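You operate a simulated robot arm through the tools that you are given. There is no shell and no other tool.

You run a simulated two-armed robot. Do the job below in one go: nothing can be reset, and whatever is moved stays where it is left.

TASK
Pick up the test point with one hand, pass it to the other hand and put it on the top of the steel table.

It is judged by the outcome, as a careful person would: the job done as asked, and still so three seconds after it is handed in. It fails if anything else is knocked over, pushed out of place, dropped, spilled or broken.

THE ROBOT
Two 7-joint arms with two-finger parallel grippers on one trunk, on a base that moves. Base frame: it is fixed to the floor where the robot stands at the start and does not move with it; the origin is under the middle of the robot, x ahead of it, y to its left, z up. Readings come in mm, degrees, newtons and seconds.
The left shoulder is at the start at [110, 169, 1511], the right one opposite. With the tool pointing down near the work surface each hand reaches from about 400 to 720 mm from the robot's upright axis, wherever it stands, measured 20 degrees to its own side. Places, roughly: test point [2500, 1250, 1000]; top of the steel table [3400, 100, 800]. Payload 1.57 kg a hand.
The tool frame of a hand sits at the grasp point between the pads (the TCP): z along the fingers, y along the line on which they close. The tips reach 30 mm beyond it. Largest opening 80 mm; finger width 17, thickness 12; the body of the gripper, 40 by 82 mm, starts 80 mm behind the TCP.
Orientation is that of the tool frame in the base frame, as a unit quaternion [x, y, z, w]. With the fingers straight down and closing along the base's y, the tool's x points along the base's -x, its y along +y and its z along -z.

THE INTERFACE
- The arms move only by the tool arm_command. It takes "left_moves", "right_moves" or both (then of equal length, played together; a hand with none holds still); each is a list of rows, each an object (a shift or turn left out is 0, a gripper value left out holds the last) with "slide": the shift along the tool's x, y, z in m, a list of three; "dr": the turn, a rotation vector about the tool's x, y, z in degrees, a list of three; "claw": the gripper command, from -1 (shut) to 1 (fully open), values between in proportion. In form: [{"slide": [tx, ty, tz], "dr": [ax, ay, az], "claw": claw}, ...]. A call has 1 to 20 rows; each row is the pose to reach, as a shift and turn from the pose commanded when the call began, along the tool's axes at that moment. Each row takes 0.2 s and may step no farther than 50 mm and 8.6 degrees from the row before; otherwise, or with a gripper value out of range, the whole call is refused. Where a pose cannot be reached the arm comes as near as it can. A force on the tool above 40 N (or 10 N above the force at the start of the call, whichever is more), or a blocked arm, ends the call early, and 0.2 s more pass. The fingers move at their own pace (about 72 mm/s each) and stop on an object; they squeeze with about 35 N. The grip force told is the motor's: it shows also when the fingers shut on nothing. Time passes only in rows, and 0.2 s behind the last, so rows that repeat a pose let the fingers close. It gives the time, the measured TCP pose, the force on the tool (base axes), the opening and the grip force at its end, in the units of the frame above (readings bear some noise), with the torque about the TCP (base axes, N m) and any sound that the robot's microphone picked up, and new pictures: "show" is both (left out), scene, wrist or none (wrist: the cameras of the hands that moved).
- Cameras (640 x 400 px; columns grow to the right, rows downward): "scene" is now at [163.1, -10.4, 1706.5]; the picture's right is [-0.11, -0.99, 0.00], its down [-0.64, 0.07, -0.76] and it looks along [0.76, -0.09, -0.65] (base axes); focal length 267 px, centre (320, 200). "left" rides on the left gripper at [72, 7, -122] in its tool frame; the picture's right is [-0.09, 1.00, 0.00], its down [-0.84, -0.08, -0.54] and it looks along [-0.54, -0.05, 0.84] (tool axes); focal length 238 px, centre (320, 200). "right" rides on the right gripper at [72, -7, -122] in its tool frame; the picture's right is [0.09, 1.00, 0.00], its down [-0.84, 0.08, -0.54] and it looks along [-0.54, 0.05, 0.84] (tool axes); focal length 238 px, centre (320, 200).
- raise_lower(by): slides the trunk up (or, below 0, down) by that many mm; the arms and the scene camera ride with it, the base frame stays. It gives what a move gives, with no picture.
- steer(legs): drives the robot by 1 to 6 legs, each [ahead, left, turn to the left] in mm, mm and degrees, along the robot's own axes; the way and the turn of a leg run together, so that a leg with both is an arc; at most 1500 mm and 180 degrees a leg. The arms and the cameras ride along, it lands a little off, and it stops where it bumps. It gives what a move gives, and a new picture of the scene camera.
- head_to(pan, tilt): turns the head with the scene camera to pan (to the left, within 86 degrees either way) and tilt (down, from -29 to 69), counted from straight ahead of the robot. It gives what a move gives, and a new picture of the scene camera.
- probe_pixels(camera, pixels): for up to 12 pixels [column, row] of the newest picture of that camera ("zoom" is the newest enlarged one), the place [x, y, z] in the base frame of the surface seen there, good to about 2 mm. The clock stands still meanwhile.
- close_up(camera, box): a new picture of the part [left, top, right, bottom] of that camera's present view, enlarged. The clock stands still meanwhile.
- job_done(): hands the job in; it is judged then, once.

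Open the grippers and draw the arms clear of the work before you hand the job in, unless the task says otherwise.

The tools are called after "Call:" as a command line: name --argument value ..., lists and objects as JSON in quotes. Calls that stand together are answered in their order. arm_command: Moves the arms, as the interface text tells. Its arguments: {"type":"object","properties":{"left_moves":{"type":"array"},"right_moves":{"type":"array"},"show":{"type":"string","enum":["both","scene","wrist","none"]}},"required":[]} The other tools are called the same way: raise_lower (by) moves the trunk up or down; steer (legs) drives the base; head_to (pan, tilt) turns the head that bears the scene camera; probe_pixels (camera, pixels) gives the place of the surface under pixels of a picture; close_up (camera, box) takes an enlarged picture of a part of a camera's view; job_done () hands the job in.

At the start:

```text
t: 0.0
left_position: [663.3, 258.7, 1170.3]
left_orientation: [0.0, 1.0, 0.0, -0.001]
left_force: [-0.1, -0.7, 0.2]
left_torque: [0.01, 0.0, -0.01]
left_gripper_width: 80.1
left_gripper_force: 0.1
right_position: [675.2, -260.4, 1169.8]
right_orientation: [0.0, 1.0, 0.0, 0.0]
right_force: [0.3, -0.9, -0.1]
right_torque: [0.01, 0.02, 0.0]
right_gripper_width: 79.9
right_gripper_force: 0.2
trunk travel left (down, up): [-825.0, 65.0]
robot x, y, heading: [0.7, -0.1, -0.1]
head pan, tilt (commanded): [-6.5, 40.2]
```

scene: 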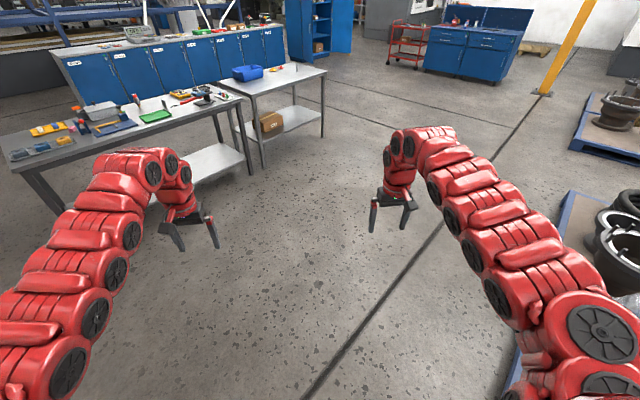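
right: 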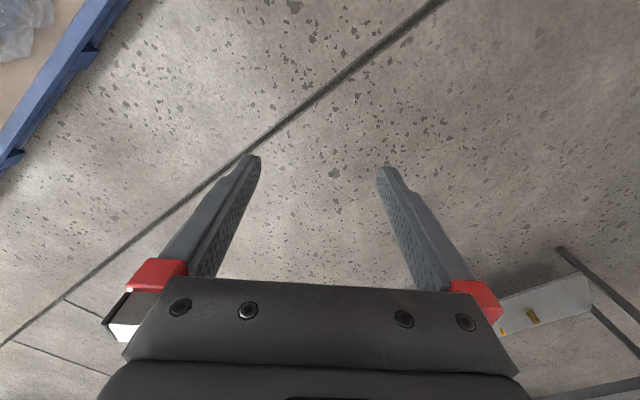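
left: 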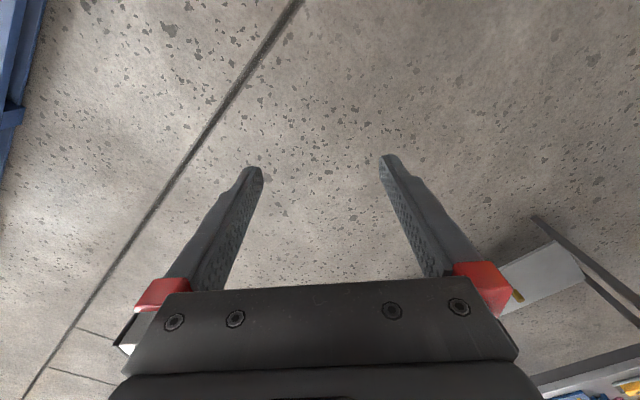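

The scene shows a workbench on the left (around columns 10-240, rows 90-160) and a second steel table (columns 220-325, rows 65-100). I'll probe several surfaces and enlarge the workbench area to find the test point.

Call:
close_up --camera "scene" --box '[130, 50, 340, 180]'

Call:
probe_pixels --camera "scene" --pixels '[[200, 90], [215, 95], [150, 115], [40, 130], [240, 95], [270, 85], [300, 72], [322, 70], [247, 72], [100, 110], [180, 92], [500, 30]]'

```text
3.05 times, centred on (235, 115) of scene
```

zoom: 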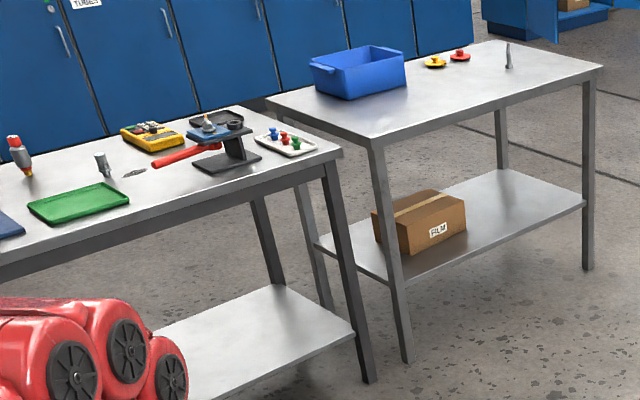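

```text
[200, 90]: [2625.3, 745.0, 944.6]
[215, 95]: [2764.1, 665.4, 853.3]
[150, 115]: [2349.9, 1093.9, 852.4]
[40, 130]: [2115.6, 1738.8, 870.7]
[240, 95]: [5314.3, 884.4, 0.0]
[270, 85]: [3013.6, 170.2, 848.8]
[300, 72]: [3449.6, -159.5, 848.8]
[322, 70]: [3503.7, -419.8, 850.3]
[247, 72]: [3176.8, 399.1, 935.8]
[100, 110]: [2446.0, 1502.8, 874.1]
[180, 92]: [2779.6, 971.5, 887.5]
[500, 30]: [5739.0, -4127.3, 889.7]
```

The workbench top is at z≈850 and the second table's top also at z≈850. I'll enlarge the left part of the bench to find the test point, near y=1250.

Call:
close_up --camera "scene" --box '[80, 70, 240, 170]'

Call:
probe_pixels --camera "scene" --pixels '[[136, 97], [136, 101], [138, 106], [163, 104], [153, 116], [284, 70], [297, 68], [274, 71], [280, 69], [118, 128]]'

Call:
close_up --camera "scene" --box '[0, 70, 160, 170]'

```text
4.00 times, centred on (160, 120) of scene
```

zoom: 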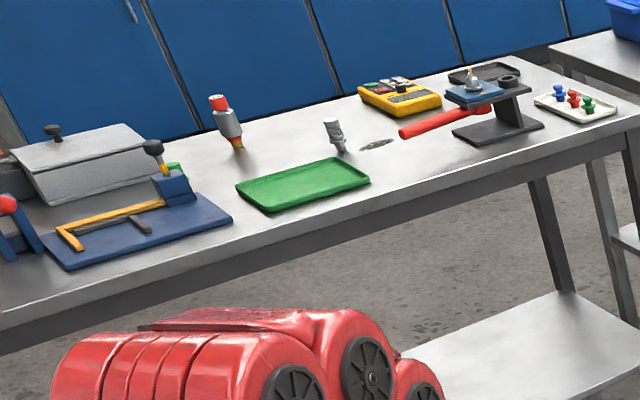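

```text
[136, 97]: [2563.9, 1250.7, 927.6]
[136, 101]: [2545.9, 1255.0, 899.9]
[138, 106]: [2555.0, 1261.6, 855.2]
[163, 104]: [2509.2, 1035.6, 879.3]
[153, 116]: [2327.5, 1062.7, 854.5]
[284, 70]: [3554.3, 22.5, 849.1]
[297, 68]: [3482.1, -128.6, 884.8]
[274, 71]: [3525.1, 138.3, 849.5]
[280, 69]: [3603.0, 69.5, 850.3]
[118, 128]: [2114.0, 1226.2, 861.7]
```

```text
4.00 times, centred on (80, 120) of scene
```

zoom: 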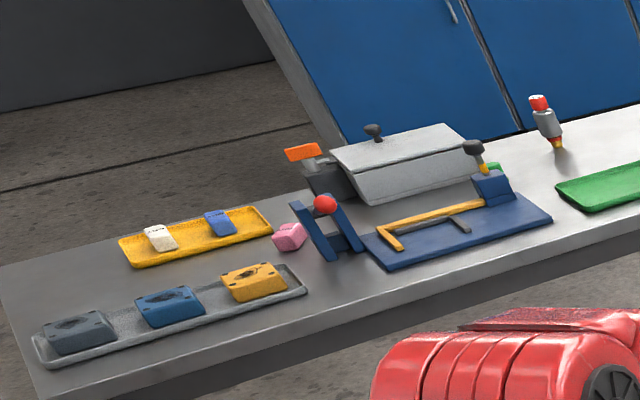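

The red/silver/yellow upright item at about [2550, 1253, 890] matches the place given for the test point. Now I probe the bench and table edges to get their outlines for driving.

Call:
probe_pixels --camera "scene" --pixels '[[100, 141], [150, 126], [200, 111], [235, 99], [12, 166], [225, 90], [210, 85], [145, 98], [120, 103], [170, 94], [30, 120], [18, 150]]'

Call:
probe_pixels --camera "scene" --pixels '[[253, 94], [280, 86], [300, 78], [324, 71], [222, 84], [290, 63], [305, 66], [235, 78], [270, 120], [300, 115], [210, 160], [225, 150]]'

```text
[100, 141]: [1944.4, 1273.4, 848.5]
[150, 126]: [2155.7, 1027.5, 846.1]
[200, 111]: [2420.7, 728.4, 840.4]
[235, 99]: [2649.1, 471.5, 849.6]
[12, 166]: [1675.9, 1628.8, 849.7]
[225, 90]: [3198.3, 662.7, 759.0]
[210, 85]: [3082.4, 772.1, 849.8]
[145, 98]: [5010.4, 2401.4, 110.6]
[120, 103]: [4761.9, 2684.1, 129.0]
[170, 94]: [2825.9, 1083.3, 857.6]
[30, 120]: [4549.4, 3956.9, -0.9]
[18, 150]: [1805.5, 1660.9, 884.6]
```

```text
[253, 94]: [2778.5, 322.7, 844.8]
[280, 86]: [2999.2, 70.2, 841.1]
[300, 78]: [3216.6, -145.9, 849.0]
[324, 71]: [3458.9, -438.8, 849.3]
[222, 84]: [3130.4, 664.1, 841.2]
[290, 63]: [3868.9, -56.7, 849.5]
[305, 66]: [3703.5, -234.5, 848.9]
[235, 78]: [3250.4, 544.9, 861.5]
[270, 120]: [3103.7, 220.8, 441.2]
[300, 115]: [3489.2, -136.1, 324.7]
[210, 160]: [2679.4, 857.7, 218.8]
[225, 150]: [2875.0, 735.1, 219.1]
```

The bench front edge runs at about -50° (from [1676,1629] to [2649,472]), and the test point sits about 430 mm behind that edge. I'll tilt the head fully down to see how far my own base sticks out.

Call:
head_to --pan 0 --tilt 69

```text
t: 0.9
left_position: [663.3, 256.8, 1170.4]
left_orientation: [0.0, 1.0, 0.0, 0.0]
left_force: [-0.3, -0.2, 0.3]
left_torque: [-0.03, -0.03, 0.02]
left_gripper_width: 79.9
left_gripper_force: 0.0
right_position: [675.3, -261.0, 1168.7]
right_orientation: [0.001, 1.0, 0.0, 0.0]
right_force: [0.1, 0.6, -0.2]
right_torque: [-0.03, -0.02, -0.03]
right_gripper_width: 80.0
right_gripper_force: 0.0
trunk travel left (down, up): [-825.0, 65.0]
robot x, y, heading: [2.3, -1.0, 0.0]
head pan, tilt (commanded): [0.0, 68.8]
```

scene: 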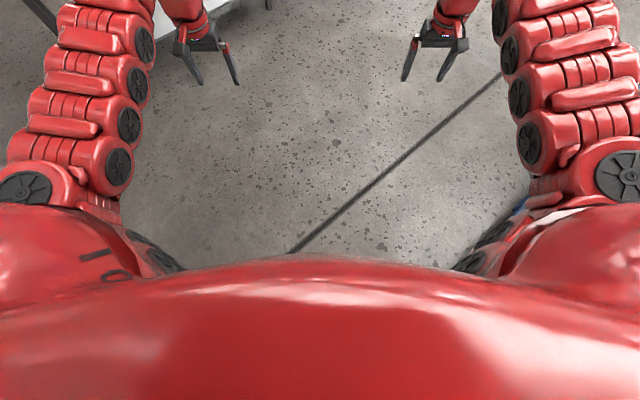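

The chest hides the base; I probe the chest's front edge and the floor just beyond it to bound the base's footprint.

Call:
probe_pixels --camera "scene" --pixels '[[320, 270], [320, 250], [320, 300], [320, 350], [250, 262], [400, 262]]'

```text
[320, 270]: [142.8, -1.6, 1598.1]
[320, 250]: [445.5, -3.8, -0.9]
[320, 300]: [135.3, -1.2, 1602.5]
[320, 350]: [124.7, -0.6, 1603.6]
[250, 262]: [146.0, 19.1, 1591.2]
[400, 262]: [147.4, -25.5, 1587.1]
```

The base cannot reach past ~445 mm ahead of the axis. I drive toward the bench to a standoff about 530 mm from its front edge, facing it squarely (heading ≈40°), with the test point dead ahead.

Call:
steer --legs '[[0, 0, 19.3], [1000, 0, 0], [924, 0, 0], [0, 0, 20.8]]'

Call:
head_to --pan 0 --tilt 45

```text
t: 12.8
left_position: [2168.8, 1256.2, 1171.2]
left_orientation: [-0.342, 0.94, 0.001, 0.0]
left_force: [-0.4, 1.1, 0.3]
left_torque: [-0.01, 0.03, -0.04]
left_gripper_width: 80.0
left_gripper_force: 0.1
right_position: [2510.5, 867.3, 1170.4]
right_orientation: [-0.342, 0.94, 0.0, 0.0]
right_force: [-0.1, -0.1, -0.1]
right_torque: [0.01, -0.02, 0.03]
right_gripper_width: 79.9
right_gripper_force: 0.1
trunk travel left (down, up): [-825.0, 65.0]
robot x, y, heading: [1825.3, 627.9, 40.0]
head pan, tilt (commanded): [0.0, 68.8]
```

scene: 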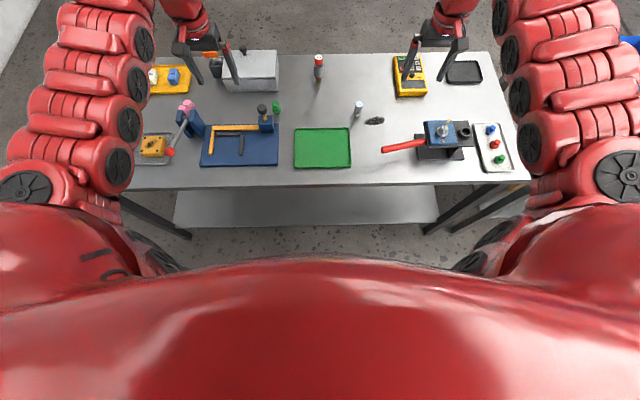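

```text
t: 13.7
left_position: [2167.1, 1256.2, 1168.6]
left_orientation: [-0.342, 0.94, 0.0, 0.0]
left_force: [0.1, -0.7, 0.4]
left_torque: [0.02, 0.02, 0.03]
left_gripper_width: 80.0
left_gripper_force: 0.0
right_position: [2510.5, 866.5, 1169.5]
right_orientation: [-0.342, 0.94, 0.0, 0.0]
right_force: [0.6, -0.1, 0.4]
right_torque: [0.02, 0.02, 0.01]
right_gripper_width: 79.8
right_gripper_force: 0.0
trunk travel left (down, up): [-825.0, 65.0]
robot x, y, heading: [1825.3, 629.4, 40.1]
head pan, tilt (commanded): [0.0, 45.0]
```

scene: 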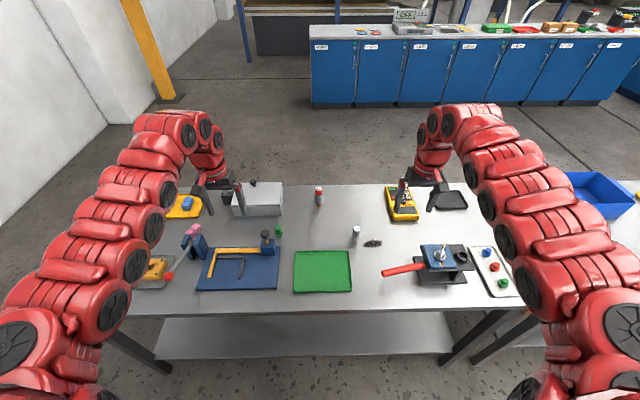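

The bench is squared in front, the red-capped item stands at (319, 195) dead ahead, with the green tray before it at (323, 272). I zoom in on it and the nearby items.

Call:
close_up --camera "scene" --box '[280, 170, 400, 245]'

Call:
probe_pixels --camera "scene" --pixels '[[319, 188], [319, 195], [319, 203], [355, 232], [356, 244], [240, 195], [323, 252], [323, 292], [320, 314], [320, 184], [265, 240], [320, 340]]'

Call:
close_up --camera "scene" --box '[304, 178, 336, 212]'

```text
5.33 times, centred on (340, 208) of scene
```

zoom: 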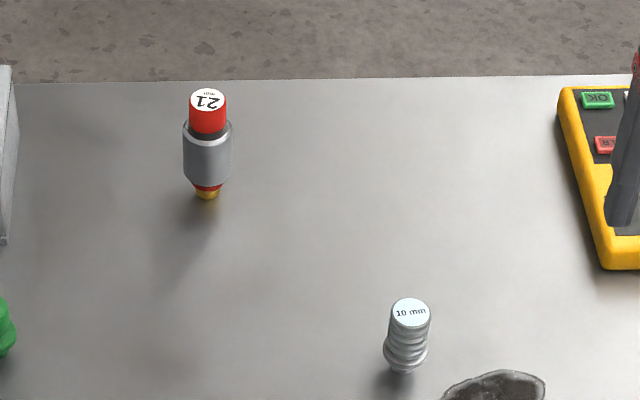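

```text
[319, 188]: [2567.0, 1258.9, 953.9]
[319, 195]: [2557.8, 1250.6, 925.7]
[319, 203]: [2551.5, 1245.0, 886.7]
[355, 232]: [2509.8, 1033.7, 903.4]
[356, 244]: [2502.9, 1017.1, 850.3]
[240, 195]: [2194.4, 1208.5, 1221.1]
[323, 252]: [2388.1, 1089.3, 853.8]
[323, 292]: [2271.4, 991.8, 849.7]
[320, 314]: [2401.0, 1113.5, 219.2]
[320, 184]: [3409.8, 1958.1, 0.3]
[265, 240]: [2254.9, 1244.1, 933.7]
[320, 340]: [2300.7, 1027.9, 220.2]
```

```text
11.76 times, centred on (320, 195) of scene
```

zoom: 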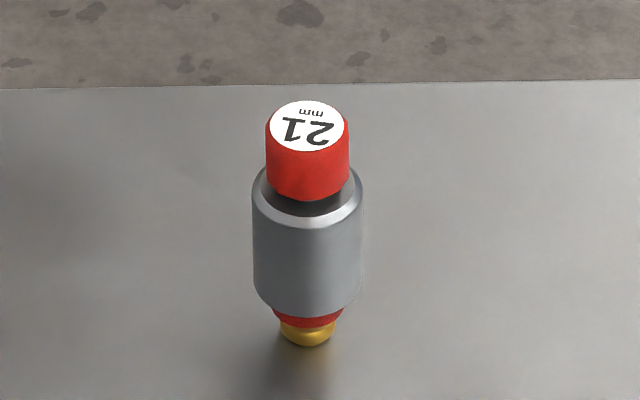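

The cap reads "21 mm"; the item is about 105 mm tall and stands on a small gold foot. I probe along its axis in the enlarged picture to get the heights of cap, silver body and foot.

Call:
probe_pixels --camera "zoom" --pixels '[[307, 127], [307, 160], [307, 190], [307, 205], [307, 222], [307, 260], [307, 295], [307, 318], [307, 335], [260, 250], [355, 250], [307, 360]]'

```text
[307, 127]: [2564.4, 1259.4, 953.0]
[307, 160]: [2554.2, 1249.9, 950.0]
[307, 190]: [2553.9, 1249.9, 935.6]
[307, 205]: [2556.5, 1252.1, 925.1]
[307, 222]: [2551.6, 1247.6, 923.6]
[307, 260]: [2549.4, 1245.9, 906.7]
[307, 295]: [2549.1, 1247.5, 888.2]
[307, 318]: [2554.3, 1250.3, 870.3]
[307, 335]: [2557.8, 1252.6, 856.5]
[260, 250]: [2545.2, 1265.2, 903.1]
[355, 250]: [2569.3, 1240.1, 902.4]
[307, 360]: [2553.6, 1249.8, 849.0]
```

The item: top z≈953, cap 930–953 (Ø≈29), silver body ≈880–922 (Ø≈38), foot on the bench at 850, axis ≈ (2564, 1259). I drive 150 mm nearer and 200 mm to the right so that the test point lies ahead of the left shoulder (bench edge will then be ≈380 mm ahead).

Call:
steer --legs '[[100, -200, 0], [50, 0, 0]]'

```text
t: 15.9
left_position: [2406.6, 1194.8, 1174.0]
left_orientation: [-0.342, 0.94, 0.001, 0.003]
left_force: [0.1, 0.2, 0.0]
left_torque: [0.03, -0.04, 0.0]
left_gripper_width: 79.7
left_gripper_force: 0.0
right_position: [2748.9, 804.9, 1172.3]
right_orientation: [-0.343, 0.939, 0.0, 0.002]
right_force: [0.1, 0.4, 0.9]
right_torque: [0.0, -0.05, 0.0]
right_gripper_width: 80.0
right_gripper_force: 0.0
trunk travel left (down, up): [-825.0, 65.0]
robot x, y, heading: [2064.4, 573.9, 40.0]
head pan, tilt (commanded): [0.0, 45.0]
```

scene: 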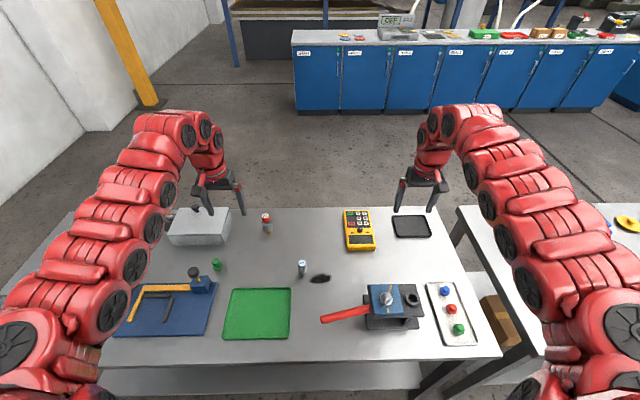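

The robot now stands so the test point is 823 mm ahead and 203 mm left of it. Before lowering the trunk I raise both hands 200 mm so their tips stay well above the bench items.

Call:
arm_command --left_moves '[{"slide": [0, 0, -0.05], "claw": 1}, {"slide": [0, 0, -0.1]}, {"slide": [0, 0, -0.15]}, {"slide": [0, 0, -0.2]}]' --right_moves '[{"slide": [0, 0, -0.05], "claw": 1}, {"slide": [0, 0, -0.1]}, {"slide": [0, 0, -0.15]}, {"slide": [0, 0, -0.2]}]' --show "none"

```text
t: 16.9
left_position: [2432.8, 1221.1, 1282.9]
left_orientation: [-0.342, 0.94, 0.0, 0.0]
left_force: [0.4, -0.5, -0.5]
left_torque: [0.01, 0.02, 0.01]
left_gripper_width: 79.8
left_gripper_force: 0.1
left hand out of reach, approached as far as the arm can: row 3, 4
right_position: [2774.1, 819.6, 1282.7]
right_orientation: [-0.341, 0.94, 0.001, 0.0]
right_force: [-0.9, 0.3, 0.3]
right_torque: [0.06, -0.01, -0.01]
right_gripper_width: 79.8
right_gripper_force: 0.0
right hand out of reach, approached as far as the arm can: row 3, 4
trunk travel left (down, up): [-825.0, 65.0]
robot x, y, heading: [2072.0, 575.5, 40.0]
head pan, tilt (commanded): [0.0, 45.0]
```

The hands stopped at z≈1283 (rows 3–4 out of reach), so the arm is near full stretch; instead of moving closer I'll pick with the left tool tilted 30° forward, which gives the reach. First a small move down for both hands to see from which commanded pose it counts.

Call:
arm_command --left_moves '[{"slide": [0, 0, 0.05]}]' --right_moves '[{"slide": [0, 0, 0.05]}]' --show "none"

```text
t: 17.3
left_position: [2436.0, 1223.1, 1228.4]
left_orientation: [-0.343, 0.939, 0.0, -0.001]
left_force: [-0.1, 0.9, -0.4]
left_torque: [-0.01, 0.02, 0.0]
left_gripper_width: 80.0
left_gripper_force: 0.1
right_position: [2775.4, 822.9, 1231.3]
right_orientation: [-0.343, 0.939, -0.001, -0.001]
right_force: [1.3, 1.2, -0.8]
right_torque: [-0.02, 0.05, -0.07]
right_gripper_width: 79.9
right_gripper_force: 0.1
trunk travel left (down, up): [-825.0, 65.0]
robot x, y, heading: [2068.2, 571.2, 39.9]
head pan, tilt (commanded): [0.0, 45.0]
```

The commanded pose follows the reached one. Now I probe the grey box left of the test point and other neighbours to check clearance for the left fingers.

Call:
probe_pixels --camera "scene" --pixels '[[229, 218], [226, 240], [200, 225], [210, 208], [266, 214], [266, 225], [266, 232], [217, 262], [347, 215], [195, 272], [190, 208], [301, 262]]'

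Call:
close_up --camera "scene" --box '[160, 180, 320, 280]'

```text
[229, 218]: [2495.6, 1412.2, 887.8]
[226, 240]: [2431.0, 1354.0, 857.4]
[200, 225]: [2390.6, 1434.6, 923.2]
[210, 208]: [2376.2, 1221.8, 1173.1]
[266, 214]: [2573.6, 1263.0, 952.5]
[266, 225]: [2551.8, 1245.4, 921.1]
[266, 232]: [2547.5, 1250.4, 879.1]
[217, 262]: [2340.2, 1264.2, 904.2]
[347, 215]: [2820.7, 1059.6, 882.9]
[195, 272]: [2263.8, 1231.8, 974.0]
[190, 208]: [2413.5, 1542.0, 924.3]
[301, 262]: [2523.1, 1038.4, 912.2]
```

```text
4.00 times, centred on (240, 230) of scene
```

zoom: 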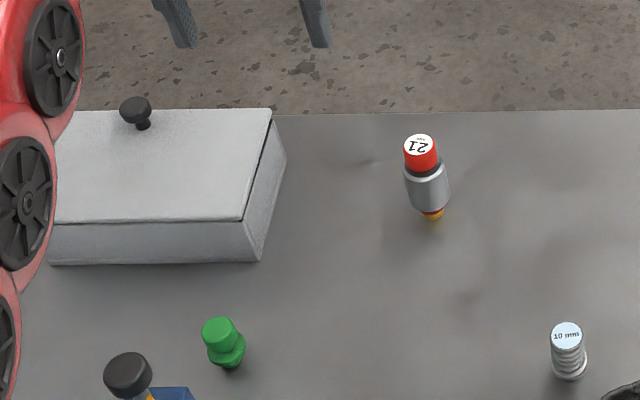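

Neighbours are clear: the grey box side is 160 mm left, everything else farther than 160 mm. I tilt the left tool 30° forward while moving to a pre-grasp point 130 mm back along the approach line, looking through the wrist camera.

Call:
arm_command --left_moves '[{"slide": [-0.0095, -0.011, 0.0319], "dr": [0, -6, 0], "claw": 1}, {"slide": [-0.019, -0.022, 0.0638], "dr": [0, -12, 0]}, {"slide": [-0.0285, -0.0331, 0.0956], "dr": [0, -18, 0]}, {"slide": [-0.038, -0.0441, 0.1275], "dr": [0, -24, 0]}, {"slide": [-0.0475, -0.0551, 0.1594], "dr": [0, -30, 0]}, {"slide": [-0.0475, -0.0551, 0.1594], "dr": [0, -30, 0]}]' --show "both"

```text
t: 18.7
left_position: [2503.7, 1210.1, 1072.4]
left_orientation: [-0.331, 0.907, 0.088, 0.244]
left_force: [-0.6, -0.2, 0.0]
left_torque: [0.02, -0.03, 0.03]
left_gripper_width: 80.2
left_gripper_force: 0.1
right_position: [2771.2, 819.7, 1234.4]
right_orientation: [-0.343, 0.939, 0.0, 0.0]
right_force: [0.1, -0.7, -0.2]
right_torque: [0.01, -0.03, 0.01]
right_gripper_width: 79.7
right_gripper_force: 0.1
trunk travel left (down, up): [-825.0, 65.0]
robot x, y, heading: [2068.9, 576.1, 40.1]
head pan, tilt (commanded): [0.0, 45.0]
```

scene: 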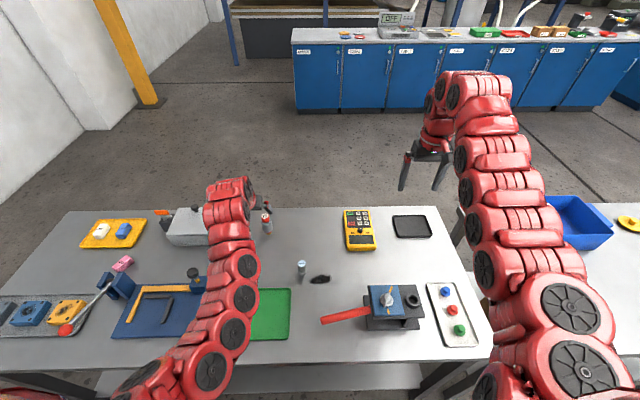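
left: 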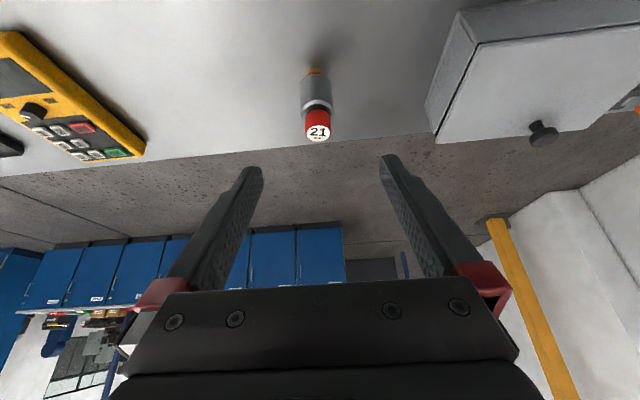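

The wrist view shows the test point at (317, 115) centred between the open fingers. I probe it from this camera to refine its axis before closing in.

Call:
close_up --camera "left" --box '[280, 60, 360, 150]'

Call:
probe_pixels --camera "left" --pixels '[[318, 131], [316, 115], [303, 93], [328, 93], [316, 93], [316, 72], [306, 116], [328, 116]]'

```text
4.44 times, centred on (320, 105) of left
```

zoom: 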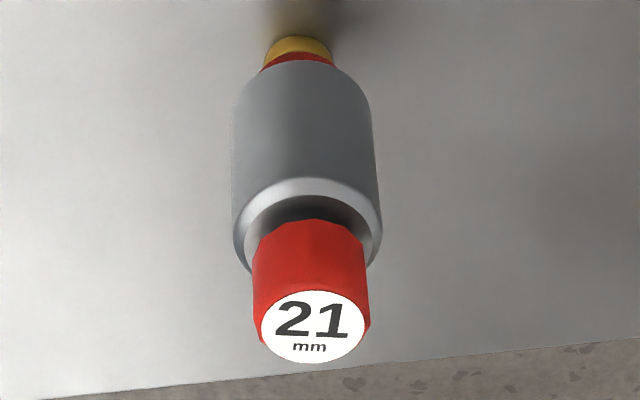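

```text
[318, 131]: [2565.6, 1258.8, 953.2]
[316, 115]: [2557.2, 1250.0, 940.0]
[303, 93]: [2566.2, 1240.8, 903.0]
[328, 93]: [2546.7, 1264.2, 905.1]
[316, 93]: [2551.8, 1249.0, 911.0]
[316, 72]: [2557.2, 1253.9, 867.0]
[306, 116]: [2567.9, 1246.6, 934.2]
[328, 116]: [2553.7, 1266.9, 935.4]
```

The axis is confirmed at about (2565.5, 1259, top 953). I advance 80 mm along the fingers and check alignment again before the last bit.

Call:
arm_command --left_moves '[{"slide": [-0.001, -0.0005, 0.03]}, {"slide": [-0.002, -0.001, 0.06]}, {"slide": [-0.002, -0.001, 0.08]}, {"slide": [-0.002, -0.001, 0.08]}]' --show "wrist"

```text
t: 19.7
left_position: [2538.4, 1236.1, 1003.8]
left_orientation: [-0.331, 0.907, 0.089, 0.243]
left_force: [0.4, 0.7, -0.2]
left_torque: [-0.01, 0.03, -0.02]
left_gripper_width: 80.2
left_gripper_force: 0.1
right_position: [2772.6, 819.5, 1233.8]
right_orientation: [-0.343, 0.939, 0.0, 0.001]
right_force: [-0.6, 0.1, 0.3]
right_torque: [0.0, 0.0, 0.02]
right_gripper_width: 80.0
right_gripper_force: 0.1
trunk travel left (down, up): [-825.0, 65.0]
robot x, y, heading: [2068.1, 575.2, 40.2]
head pan, tilt (commanded): [0.0, 45.0]
```

left: 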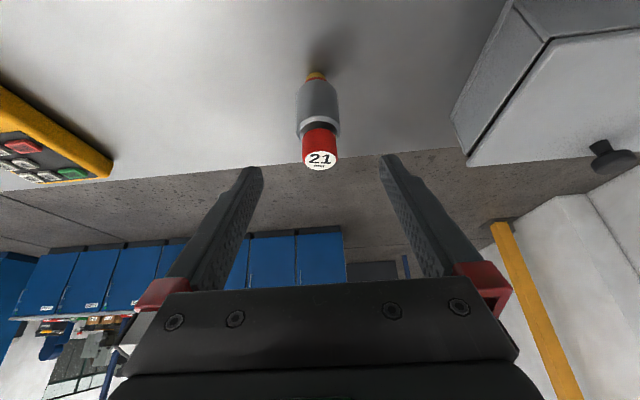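

The cap sits at (320, 143) centred between the fingers, and the geometry agrees with the measured pose within 1 mm. I advance the last 54 mm along the fingers, then close on the cap.

Call:
arm_command --left_moves '[{"slide": [0, 0, 0.025]}, {"slide": [0, 0, 0.045]}, {"slide": [0, 0, 0.054]}, {"slide": [0, 0, 0.054]}]' --show "wrist"

```text
t: 20.7
left_position: [2557.9, 1254.7, 958.4]
left_orientation: [-0.331, 0.907, 0.088, 0.243]
left_force: [0.5, -0.2, -0.2]
left_torque: [0.01, 0.0, 0.0]
left_gripper_width: 80.1
left_gripper_force: 0.0
right_position: [2772.1, 819.1, 1233.0]
right_orientation: [-0.343, 0.939, 0.0, 0.0]
right_force: [0.0, 0.0, 0.4]
right_torque: [-0.02, 0.0, -0.01]
right_gripper_width: 79.9
right_gripper_force: 0.1
trunk travel left (down, up): [-825.0, 65.0]
robot x, y, heading: [2068.5, 571.3, 39.9]
head pan, tilt (commanded): [0.0, 45.0]
```

left: 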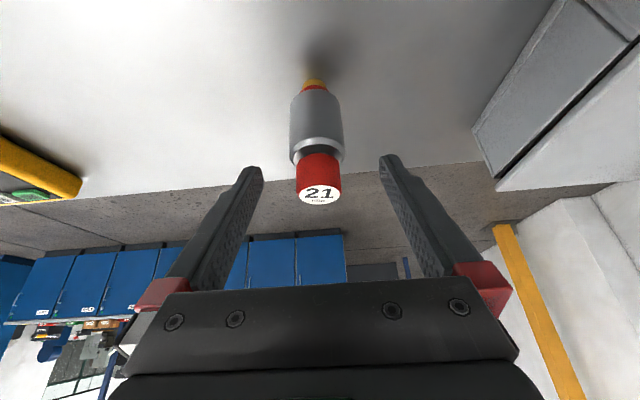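

The cap (319, 178) is now exactly where the pads will meet, tips just above the silver shoulder. I close the left gripper and let it settle.

Call:
arm_command --left_moves '[{"slide": [0, 0, 0], "claw": -1}, {"slide": [0, 0, 0]}, {"slide": [0, 0, 0]}, {"slide": [0, 0, 0]}, {"slide": [0, 0, 0]}]' --show "wrist"

```text
t: 21.9
left_position: [2557.1, 1253.7, 957.2]
left_orientation: [-0.331, 0.907, 0.089, 0.244]
left_force: [0.8, -1.0, 0.3]
left_torque: [-0.04, -0.1, -0.01]
left_gripper_width: 28.6
left_gripper_force: 35.1
right_position: [2772.0, 817.9, 1233.3]
right_orientation: [-0.344, 0.939, 0.0, 0.0]
right_force: [0.1, 0.4, 0.3]
right_torque: [0.0, 0.0, 0.01]
right_gripper_width: 79.9
right_gripper_force: 0.1
trunk travel left (down, up): [-825.0, 65.0]
robot x, y, heading: [2071.4, 574.4, 40.4]
head pan, tilt (commanded): [0.0, 45.0]
```

left: 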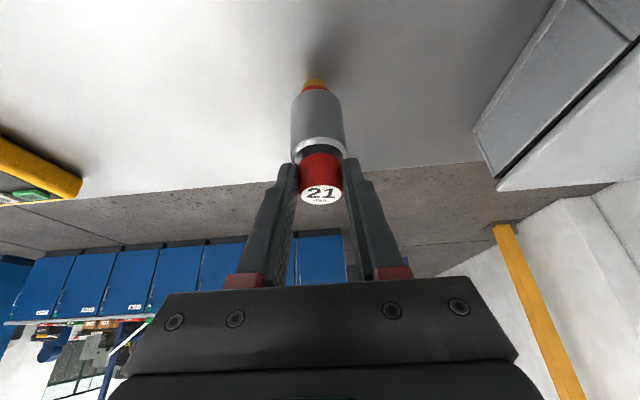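

The left gripper holds the cap (28.6 mm, 35 N). I lift straight up in world axes — first slowly, 100 mm — and look.

Call:
arm_command --left_moves '[{"slide": [-0.005, 0, -0.00866]}, {"slide": [-0.0125, 0, -0.02165]}, {"slide": [-0.025, 0, -0.0433]}, {"slide": [-0.0375, 0, -0.065]}, {"slide": [-0.05, 0, -0.0866]}, {"slide": [-0.05, 0, -0.0866]}]' --show "both"

```text
t: 23.3
left_position: [2558.3, 1253.1, 1057.3]
left_orientation: [-0.331, 0.908, 0.088, 0.243]
left_force: [0.4, -0.5, -1.9]
left_torque: [0.0, 0.02, 0.01]
left_gripper_width: 28.5
left_gripper_force: 34.8
right_position: [2772.9, 821.1, 1232.4]
right_orientation: [-0.342, 0.94, 0.0, 0.0]
right_force: [-0.3, 1.0, 0.3]
right_torque: [0.0, -0.02, -0.02]
right_gripper_width: 80.0
right_gripper_force: 0.1
trunk travel left (down, up): [-825.0, 65.0]
robot x, y, heading: [2072.4, 573.6, 39.8]
head pan, tilt (commanded): [0.0, 45.0]
```

scene: 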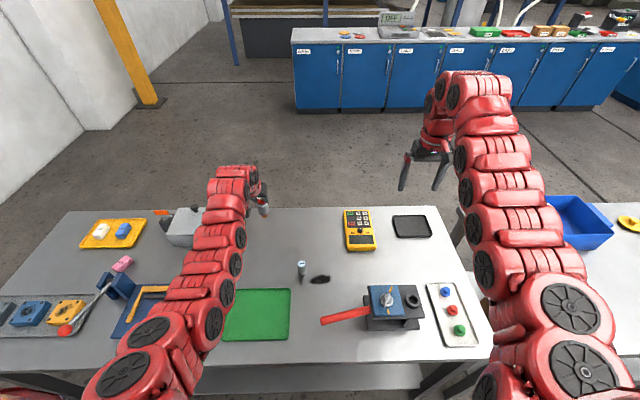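
left: 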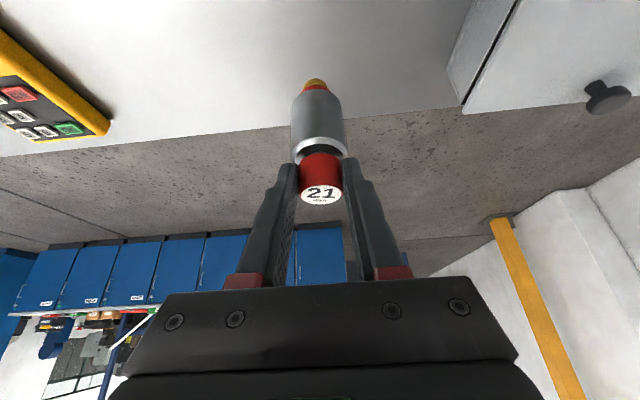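

The test point hangs free in the left hand (about 2 N of weight). I carry it to the handover spot in front of the chest (≈700 ahead, centre, TCP z≈1170), yawing the left hand 30° clockwise while keeping the item upright.

Call:
arm_command --left_moves '[{"slide": [0.0055, -0.0294, -0.0218], "dr": [2.14, 0, 3.71], "claw": -1}, {"slide": [0.0111, -0.0589, -0.0437], "dr": [4.29, 0, 7.42]}, {"slide": [0.0166, -0.0883, -0.0655], "dr": [6.43, 0, 11.13]}, {"slide": [0.0222, -0.1177, -0.0874], "dr": [8.57, 0, 14.85]}, {"slide": [0.0277, -0.1471, -0.1092], "dr": [10.71, 0, 18.56]}, {"slide": [0.0333, -0.1766, -0.1311], "dr": [12.86, 0, 22.27]}, {"slide": [0.0388, -0.206, -0.1529], "dr": [15, 0, 25.98]}, {"slide": [0.0388, -0.206, -0.1529], "dr": [15, 0, 25.98]}]' --show "both"

```text
t: 25.1
left_position: [2607.7, 1025.5, 1171.2]
left_orientation: [-0.085, 0.962, 0.023, 0.258]
left_force: [0.2, -0.6, -3.2]
left_torque: [0.0, 0.05, -0.01]
left_gripper_width: 28.6
left_gripper_force: 35.1
right_position: [2773.2, 820.2, 1233.8]
right_orientation: [-0.342, 0.94, 0.0, -0.001]
right_force: [0.1, -0.5, 0.6]
right_torque: [-0.05, -0.03, 0.0]
right_gripper_width: 80.1
right_gripper_force: 0.0
trunk travel left (down, up): [-825.0, 65.0]
robot x, y, heading: [2068.7, 577.2, 40.1]
head pan, tilt (commanded): [0.0, 45.0]
```

scene: 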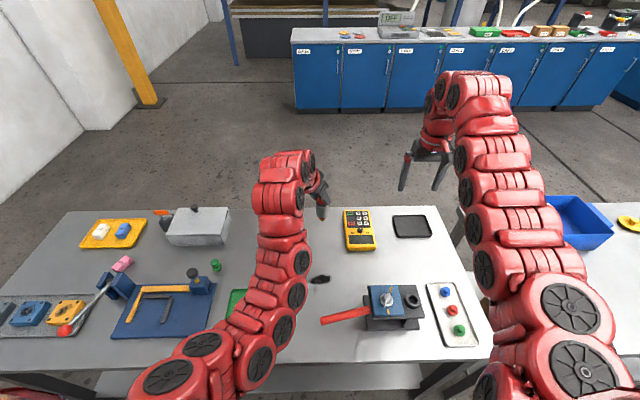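
left: 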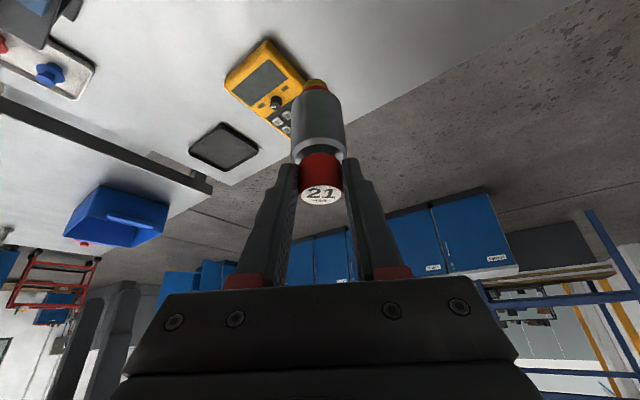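

Left now holds the item upright at axis ≈(2616.6, 1027), silver body centre z≈1115. Next I turn the right hand 60° counter-clockwise (about its vertical tool axis) to prepare its approach from the right.

Call:
arm_command --right_moves '[{"dr": [0, 0, -7.5], "claw": 1}, {"dr": [0, 0, -15]}, {"dr": [0, 0, -22.5]}, {"dr": [0, 0, -30]}, {"dr": [0, 0, -37.5]}, {"dr": [0, 0, -45]}, {"dr": [0, 0, -52.5]}, {"dr": [0, 0, -60]}, {"dr": [0, 0, -60]}]' --show "scene"

```text
t: 27.1
left_position: [2608.0, 1025.5, 1170.8]
left_orientation: [-0.085, 0.962, 0.023, 0.258]
left_force: [-0.4, 0.3, -2.8]
left_torque: [-0.02, 0.02, 0.01]
left_gripper_width: 28.7
left_gripper_force: 35.0
right_position: [2772.7, 818.5, 1233.4]
right_orientation: [0.767, -0.641, 0.0, 0.0]
right_force: [-0.2, -0.6, -0.5]
right_torque: [-0.02, 0.01, 0.01]
right_gripper_width: 80.0
right_gripper_force: 0.0
trunk travel left (down, up): [-825.0, 65.0]
robot x, y, heading: [2071.7, 574.3, 40.2]
head pan, tilt (commanded): [0.0, 45.0]
```

scene: 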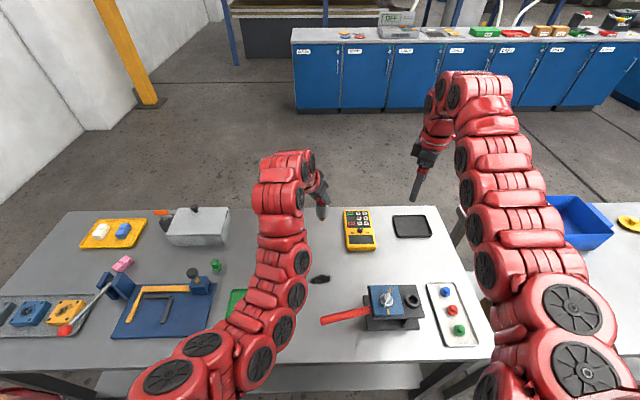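

The right hand now faces toward the item. I tilt it 45° and bring it to a point 180 mm back along its approach line to the silver body.

Call:
arm_command --right_moves '[{"slide": [-0.0176, 0.0195, -0.0015], "dr": [0, -7.5, 0], "claw": 1}, {"slide": [-0.0352, 0.039, -0.003], "dr": [0, -15, 0]}, {"slide": [-0.0528, 0.0585, -0.0046], "dr": [0, -22.5, 0]}, {"slide": [-0.0703, 0.0779, -0.0061], "dr": [0, -30, 0]}, {"slide": [-0.0879, 0.0974, -0.0076], "dr": [0, -37.5, 0]}, {"slide": [-0.1055, 0.1169, -0.0091], "dr": [0, -45, 0]}, {"slide": [-0.1055, 0.1169, -0.0091], "dr": [0, -45, 0]}]' --show "both"

```text
t: 28.7
left_position: [2608.0, 1024.4, 1170.1]
left_orientation: [-0.085, 0.962, 0.023, 0.258]
left_force: [-0.9, 0.1, -1.7]
left_torque: [0.02, 0.02, 0.02]
left_gripper_width: 28.7
left_gripper_force: 34.8
right_position: [2665.7, 920.6, 1244.4]
right_orientation: [0.708, -0.593, -0.294, -0.246]
right_force: [0.1, -0.6, -0.7]
right_torque: [0.04, -0.04, 0.03]
right_gripper_width: 80.1
right_gripper_force: 0.1
right hand out of reach, approached as far as the arm can: row 5, 6, 7
trunk travel left (down, up): [-825.0, 65.0]
robot x, y, heading: [2072.6, 571.0, 40.1]
head pan, tilt (commanded): [0.0, 45.0]
```

scene: 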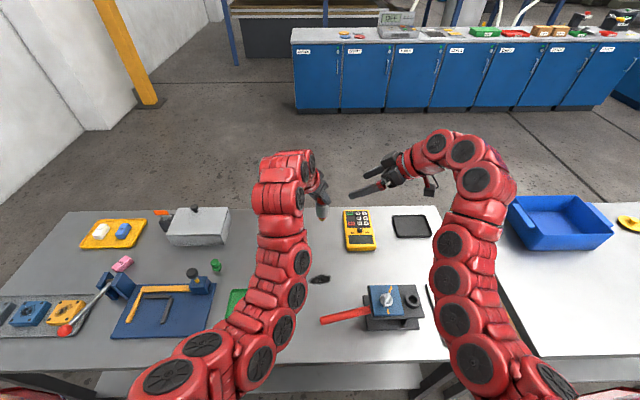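
right: 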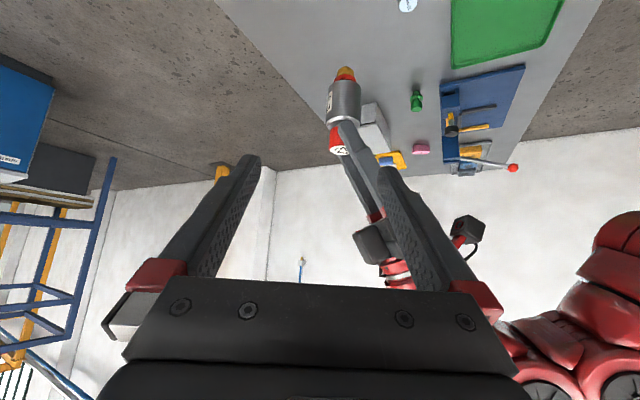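

The right hand got within ~33 mm (limit on the robot side), with correct orientation; its view shows the item at (345, 110). I shift the handover point 50 mm ahead with the left hand and bring the right hand onto the matching approach line.

Call:
arm_command --left_moves '[{"slide": [-0.0125, 0.0083, 0.0072], "claw": -1}, {"slide": [-0.025, 0.0167, 0.0144]}, {"slide": [-0.0375, 0.025, 0.0217]}, {"slide": [-0.0375, 0.025, 0.0217]}]' --right_moves '[{"slide": [-0.0017, -0.0046, 0.0031], "claw": 1}, {"slide": [-0.0035, -0.0093, 0.0062]}, {"slide": [-0.0052, -0.0139, 0.0093]}, {"slide": [-0.0052, -0.0139, 0.0093]}]' --show "both"

```text
t: 29.7
left_position: [2644.2, 1057.0, 1170.1]
left_orientation: [-0.086, 0.962, 0.023, 0.258]
left_force: [-0.3, -0.1, -2.9]
left_torque: [0.01, 0.02, -0.01]
left_gripper_width: 28.7
left_gripper_force: 34.3
right_position: [2677.5, 933.2, 1241.0]
right_orientation: [0.708, -0.593, -0.294, -0.245]
right_force: [-0.1, -0.1, -0.8]
right_torque: [-0.03, -0.01, -0.02]
right_gripper_width: 80.0
right_gripper_force: 0.1
trunk travel left (down, up): [-825.0, 65.0]
robot x, y, heading: [2069.4, 572.5, 39.9]
head pan, tilt (commanded): [0.0, 45.0]
```

scene: 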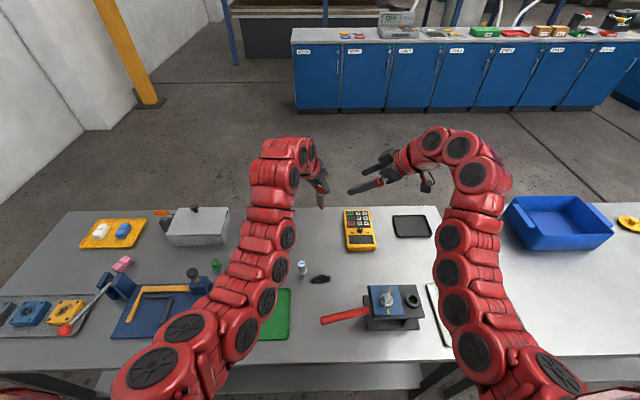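
right: 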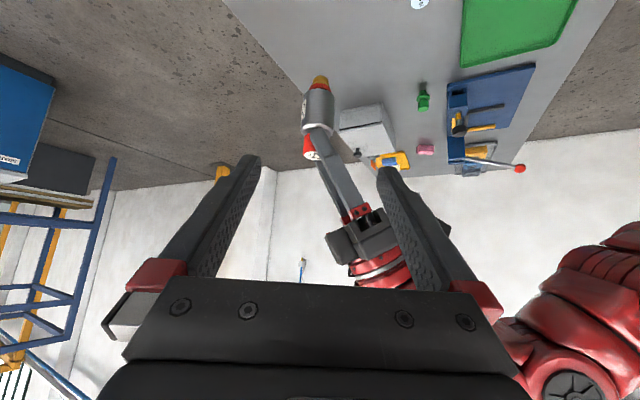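
left: 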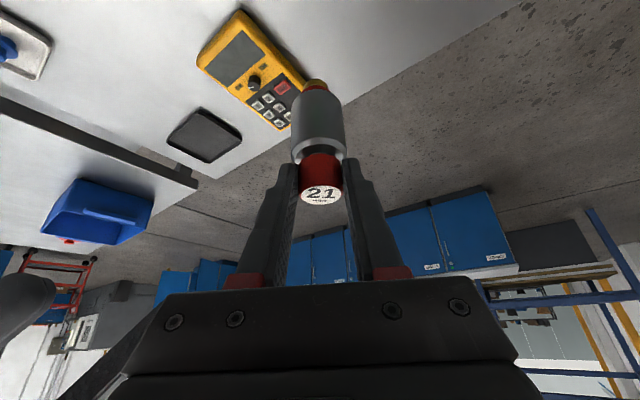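

Both hands are in place; the right view shows the silver body near (317, 107). I enlarge and probe it from the right camera to check the line-up.

Call:
close_up --camera "right" --box '[270, 60, 370, 165]'

Call:
probe_pixels --camera "right" --pixels '[[317, 92], [319, 105], [306, 105], [330, 105], [321, 118], [320, 80], [309, 148], [308, 120], [331, 95], [307, 95]]'

```text
3.81 times, centred on (320, 112) of right
```

zoom: 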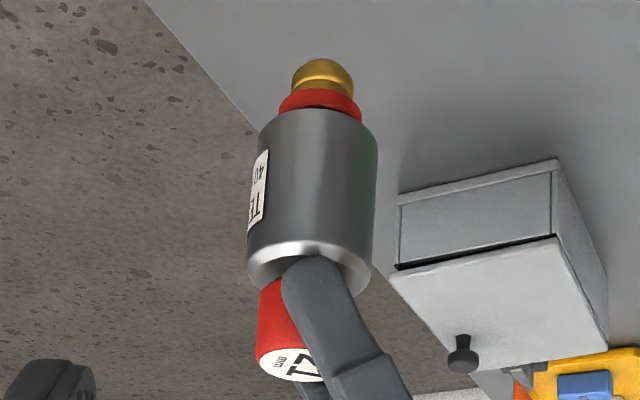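

```text
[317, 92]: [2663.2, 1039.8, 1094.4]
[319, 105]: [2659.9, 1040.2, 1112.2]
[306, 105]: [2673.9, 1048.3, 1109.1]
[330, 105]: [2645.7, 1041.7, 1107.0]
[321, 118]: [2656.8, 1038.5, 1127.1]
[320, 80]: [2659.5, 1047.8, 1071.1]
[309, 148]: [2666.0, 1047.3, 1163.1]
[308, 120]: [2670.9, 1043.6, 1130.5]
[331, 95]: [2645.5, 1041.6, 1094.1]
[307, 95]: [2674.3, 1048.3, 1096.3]
```

The body axis measured from the right camera, ≈(2655.5, 1058.8, centre z 1114), lies within 1 mm of the right tool's line. I advance 120 mm along the fingers and check again.

Call:
arm_command --right_moves '[{"slide": [0, 0, 0.03], "claw": 1}, {"slide": [0, 0, 0.06]}, {"slide": [0, 0, 0.09]}, {"slide": [0, 0, 0.12]}, {"slide": [0, 0, 0.12]}]' --show "both"

```text
t: 30.9
left_position: [2644.9, 1056.1, 1168.8]
left_orientation: [-0.085, 0.962, 0.023, 0.258]
left_force: [0.5, 0.0, -2.7]
left_torque: [0.01, 0.03, 0.0]
left_gripper_width: 28.2
left_gripper_force: 34.7
right_position: [2663.7, 1016.2, 1158.0]
right_orientation: [0.708, -0.593, -0.294, -0.246]
right_force: [0.0, 0.4, 0.4]
right_torque: [0.04, -0.06, -0.01]
right_gripper_width: 80.1
right_gripper_force: 0.1
trunk travel left (down, up): [-825.0, 65.0]
robot x, y, heading: [2069.3, 572.7, 40.0]
head pan, tilt (commanded): [0.0, 45.0]
```

scene: 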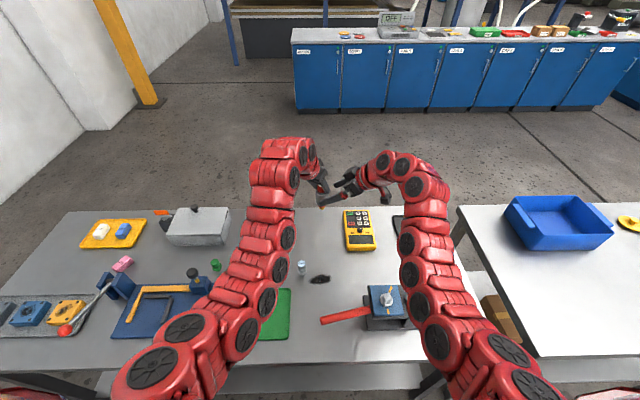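
right: 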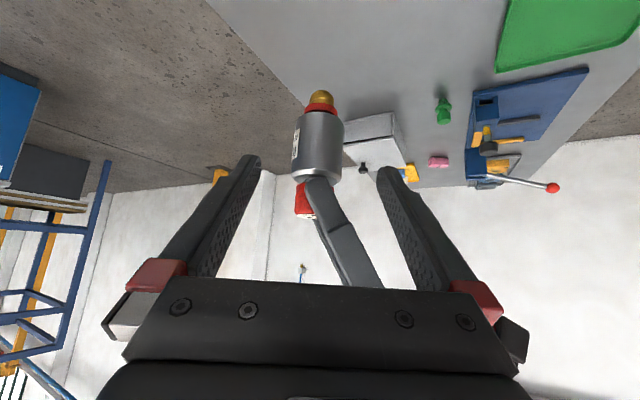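

The body centre appears at (319, 145), just as predicted for this distance, so alignment holds. I advance the remaining 61 mm with the fingers open.

Call:
arm_command --right_moves '[{"slide": [0, 0, 0.02], "claw": 1}, {"slide": [0, 0, 0.04]}, {"slide": [0, 0, 0.055]}, {"slide": [0, 0, 0.061]}, {"slide": [0, 0, 0.061]}]' --show "both"

```text
t: 32.1
left_position: [2645.2, 1057.4, 1170.4]
left_orientation: [-0.085, 0.962, 0.023, 0.258]
left_force: [-1.3, -0.4, -2.3]
left_torque: [-0.02, 0.04, -0.08]
left_gripper_width: 28.5
left_gripper_force: 34.9
right_position: [2656.1, 1058.9, 1114.2]
right_orientation: [0.708, -0.594, -0.293, -0.246]
right_force: [0.5, -0.8, 0.0]
right_torque: [-0.04, 0.02, -0.02]
right_gripper_width: 80.1
right_gripper_force: 0.0
trunk travel left (down, up): [-825.0, 65.0]
robot x, y, heading: [2069.8, 574.0, 40.1]
head pan, tilt (commanded): [0.0, 45.0]
```

scene: 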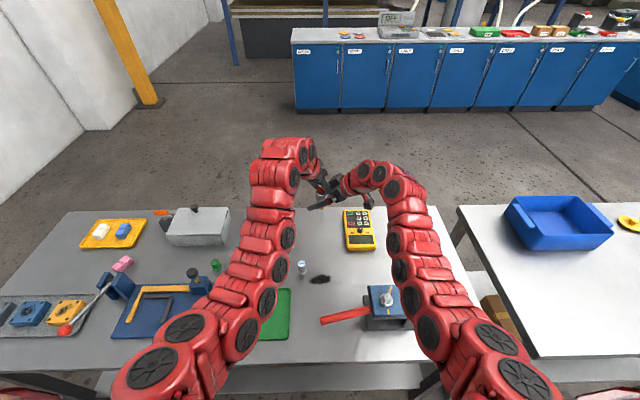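
right: 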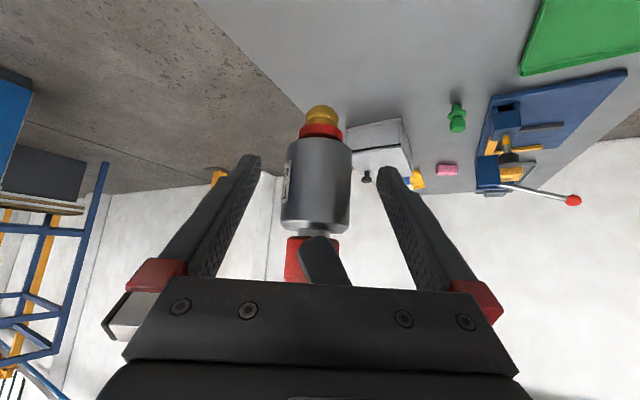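

The silver body is between the right fingers (edges ≈281 and 352 at row 185). I enlarge to measure the centring precisely before closing.

Call:
close_up --camera "right" --box '[230, 90, 410, 250]'

Call:
probe_pixels --camera "right" --pixels '[[317, 180], [284, 180], [349, 180], [317, 150], [317, 215], [288, 200], [345, 200]]'

```text
2.50 times, centred on (320, 170) of right
```

zoom: 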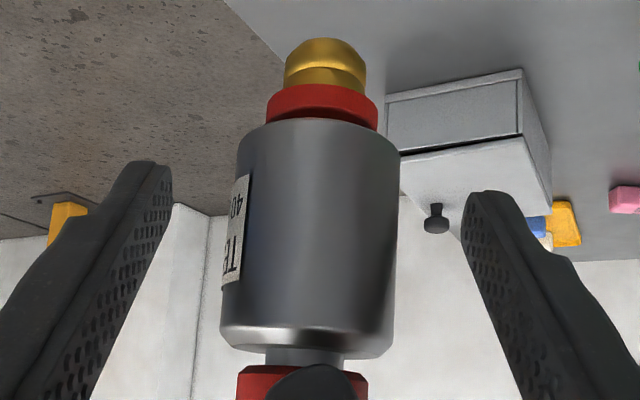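

```text
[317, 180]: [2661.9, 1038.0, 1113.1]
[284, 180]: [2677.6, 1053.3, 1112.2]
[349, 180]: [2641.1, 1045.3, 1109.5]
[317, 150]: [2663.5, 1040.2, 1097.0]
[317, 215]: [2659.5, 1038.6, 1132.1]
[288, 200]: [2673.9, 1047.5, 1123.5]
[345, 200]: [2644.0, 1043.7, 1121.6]
```

The body centre lies ≈1.2 mm toward the −y finger. I shift the right hand by that and close its fingers on the body while the left keeps holding.

Call:
arm_command --right_moves '[{"slide": [0, -0.0012, 0], "claw": 1}, {"slide": [0, -0.0012, 0], "claw": -1}, {"slide": [0, -0.0012, 0]}, {"slide": [0, -0.0012, 0]}, {"slide": [0, -0.0012, 0]}, {"slide": [0, -0.0012, 0]}]' --show "both"

```text
t: 33.5
left_position: [2644.4, 1057.9, 1169.2]
left_orientation: [-0.085, 0.962, 0.023, 0.257]
left_force: [-6.0, -3.8, -1.7]
left_torque: [-0.12, 0.22, 0.12]
left_gripper_width: 28.4
left_gripper_force: 34.8
right_position: [2657.5, 1059.3, 1114.5]
right_orientation: [0.708, -0.594, -0.293, -0.245]
right_force: [5.6, 3.3, 0.1]
right_torque: [-0.09, 0.09, -0.15]
right_gripper_width: 39.3
right_gripper_force: 34.7
trunk travel left (down, up): [-825.0, 65.0]
robot x, y, heading: [2068.4, 572.9, 40.2]
head pan, tilt (commanded): [0.0, 45.0]
```

scene: 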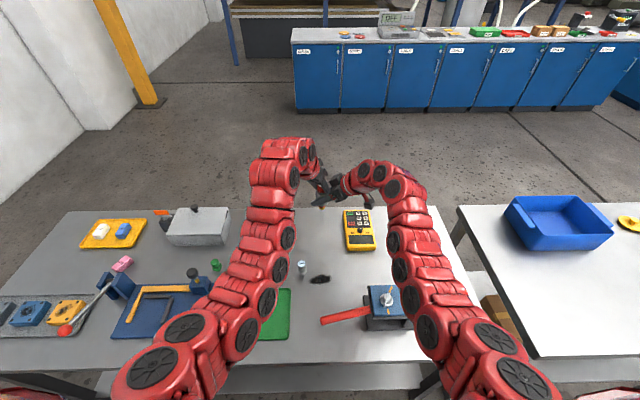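
right: 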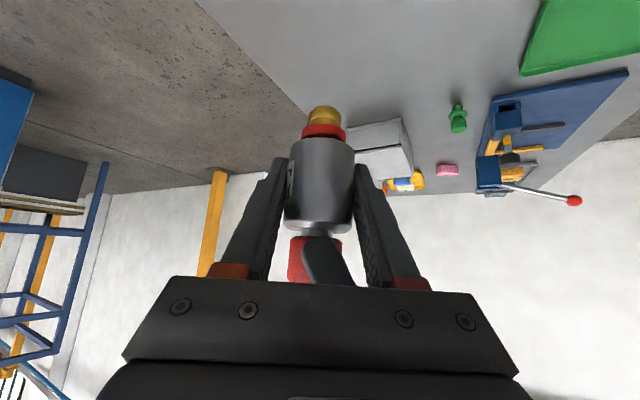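

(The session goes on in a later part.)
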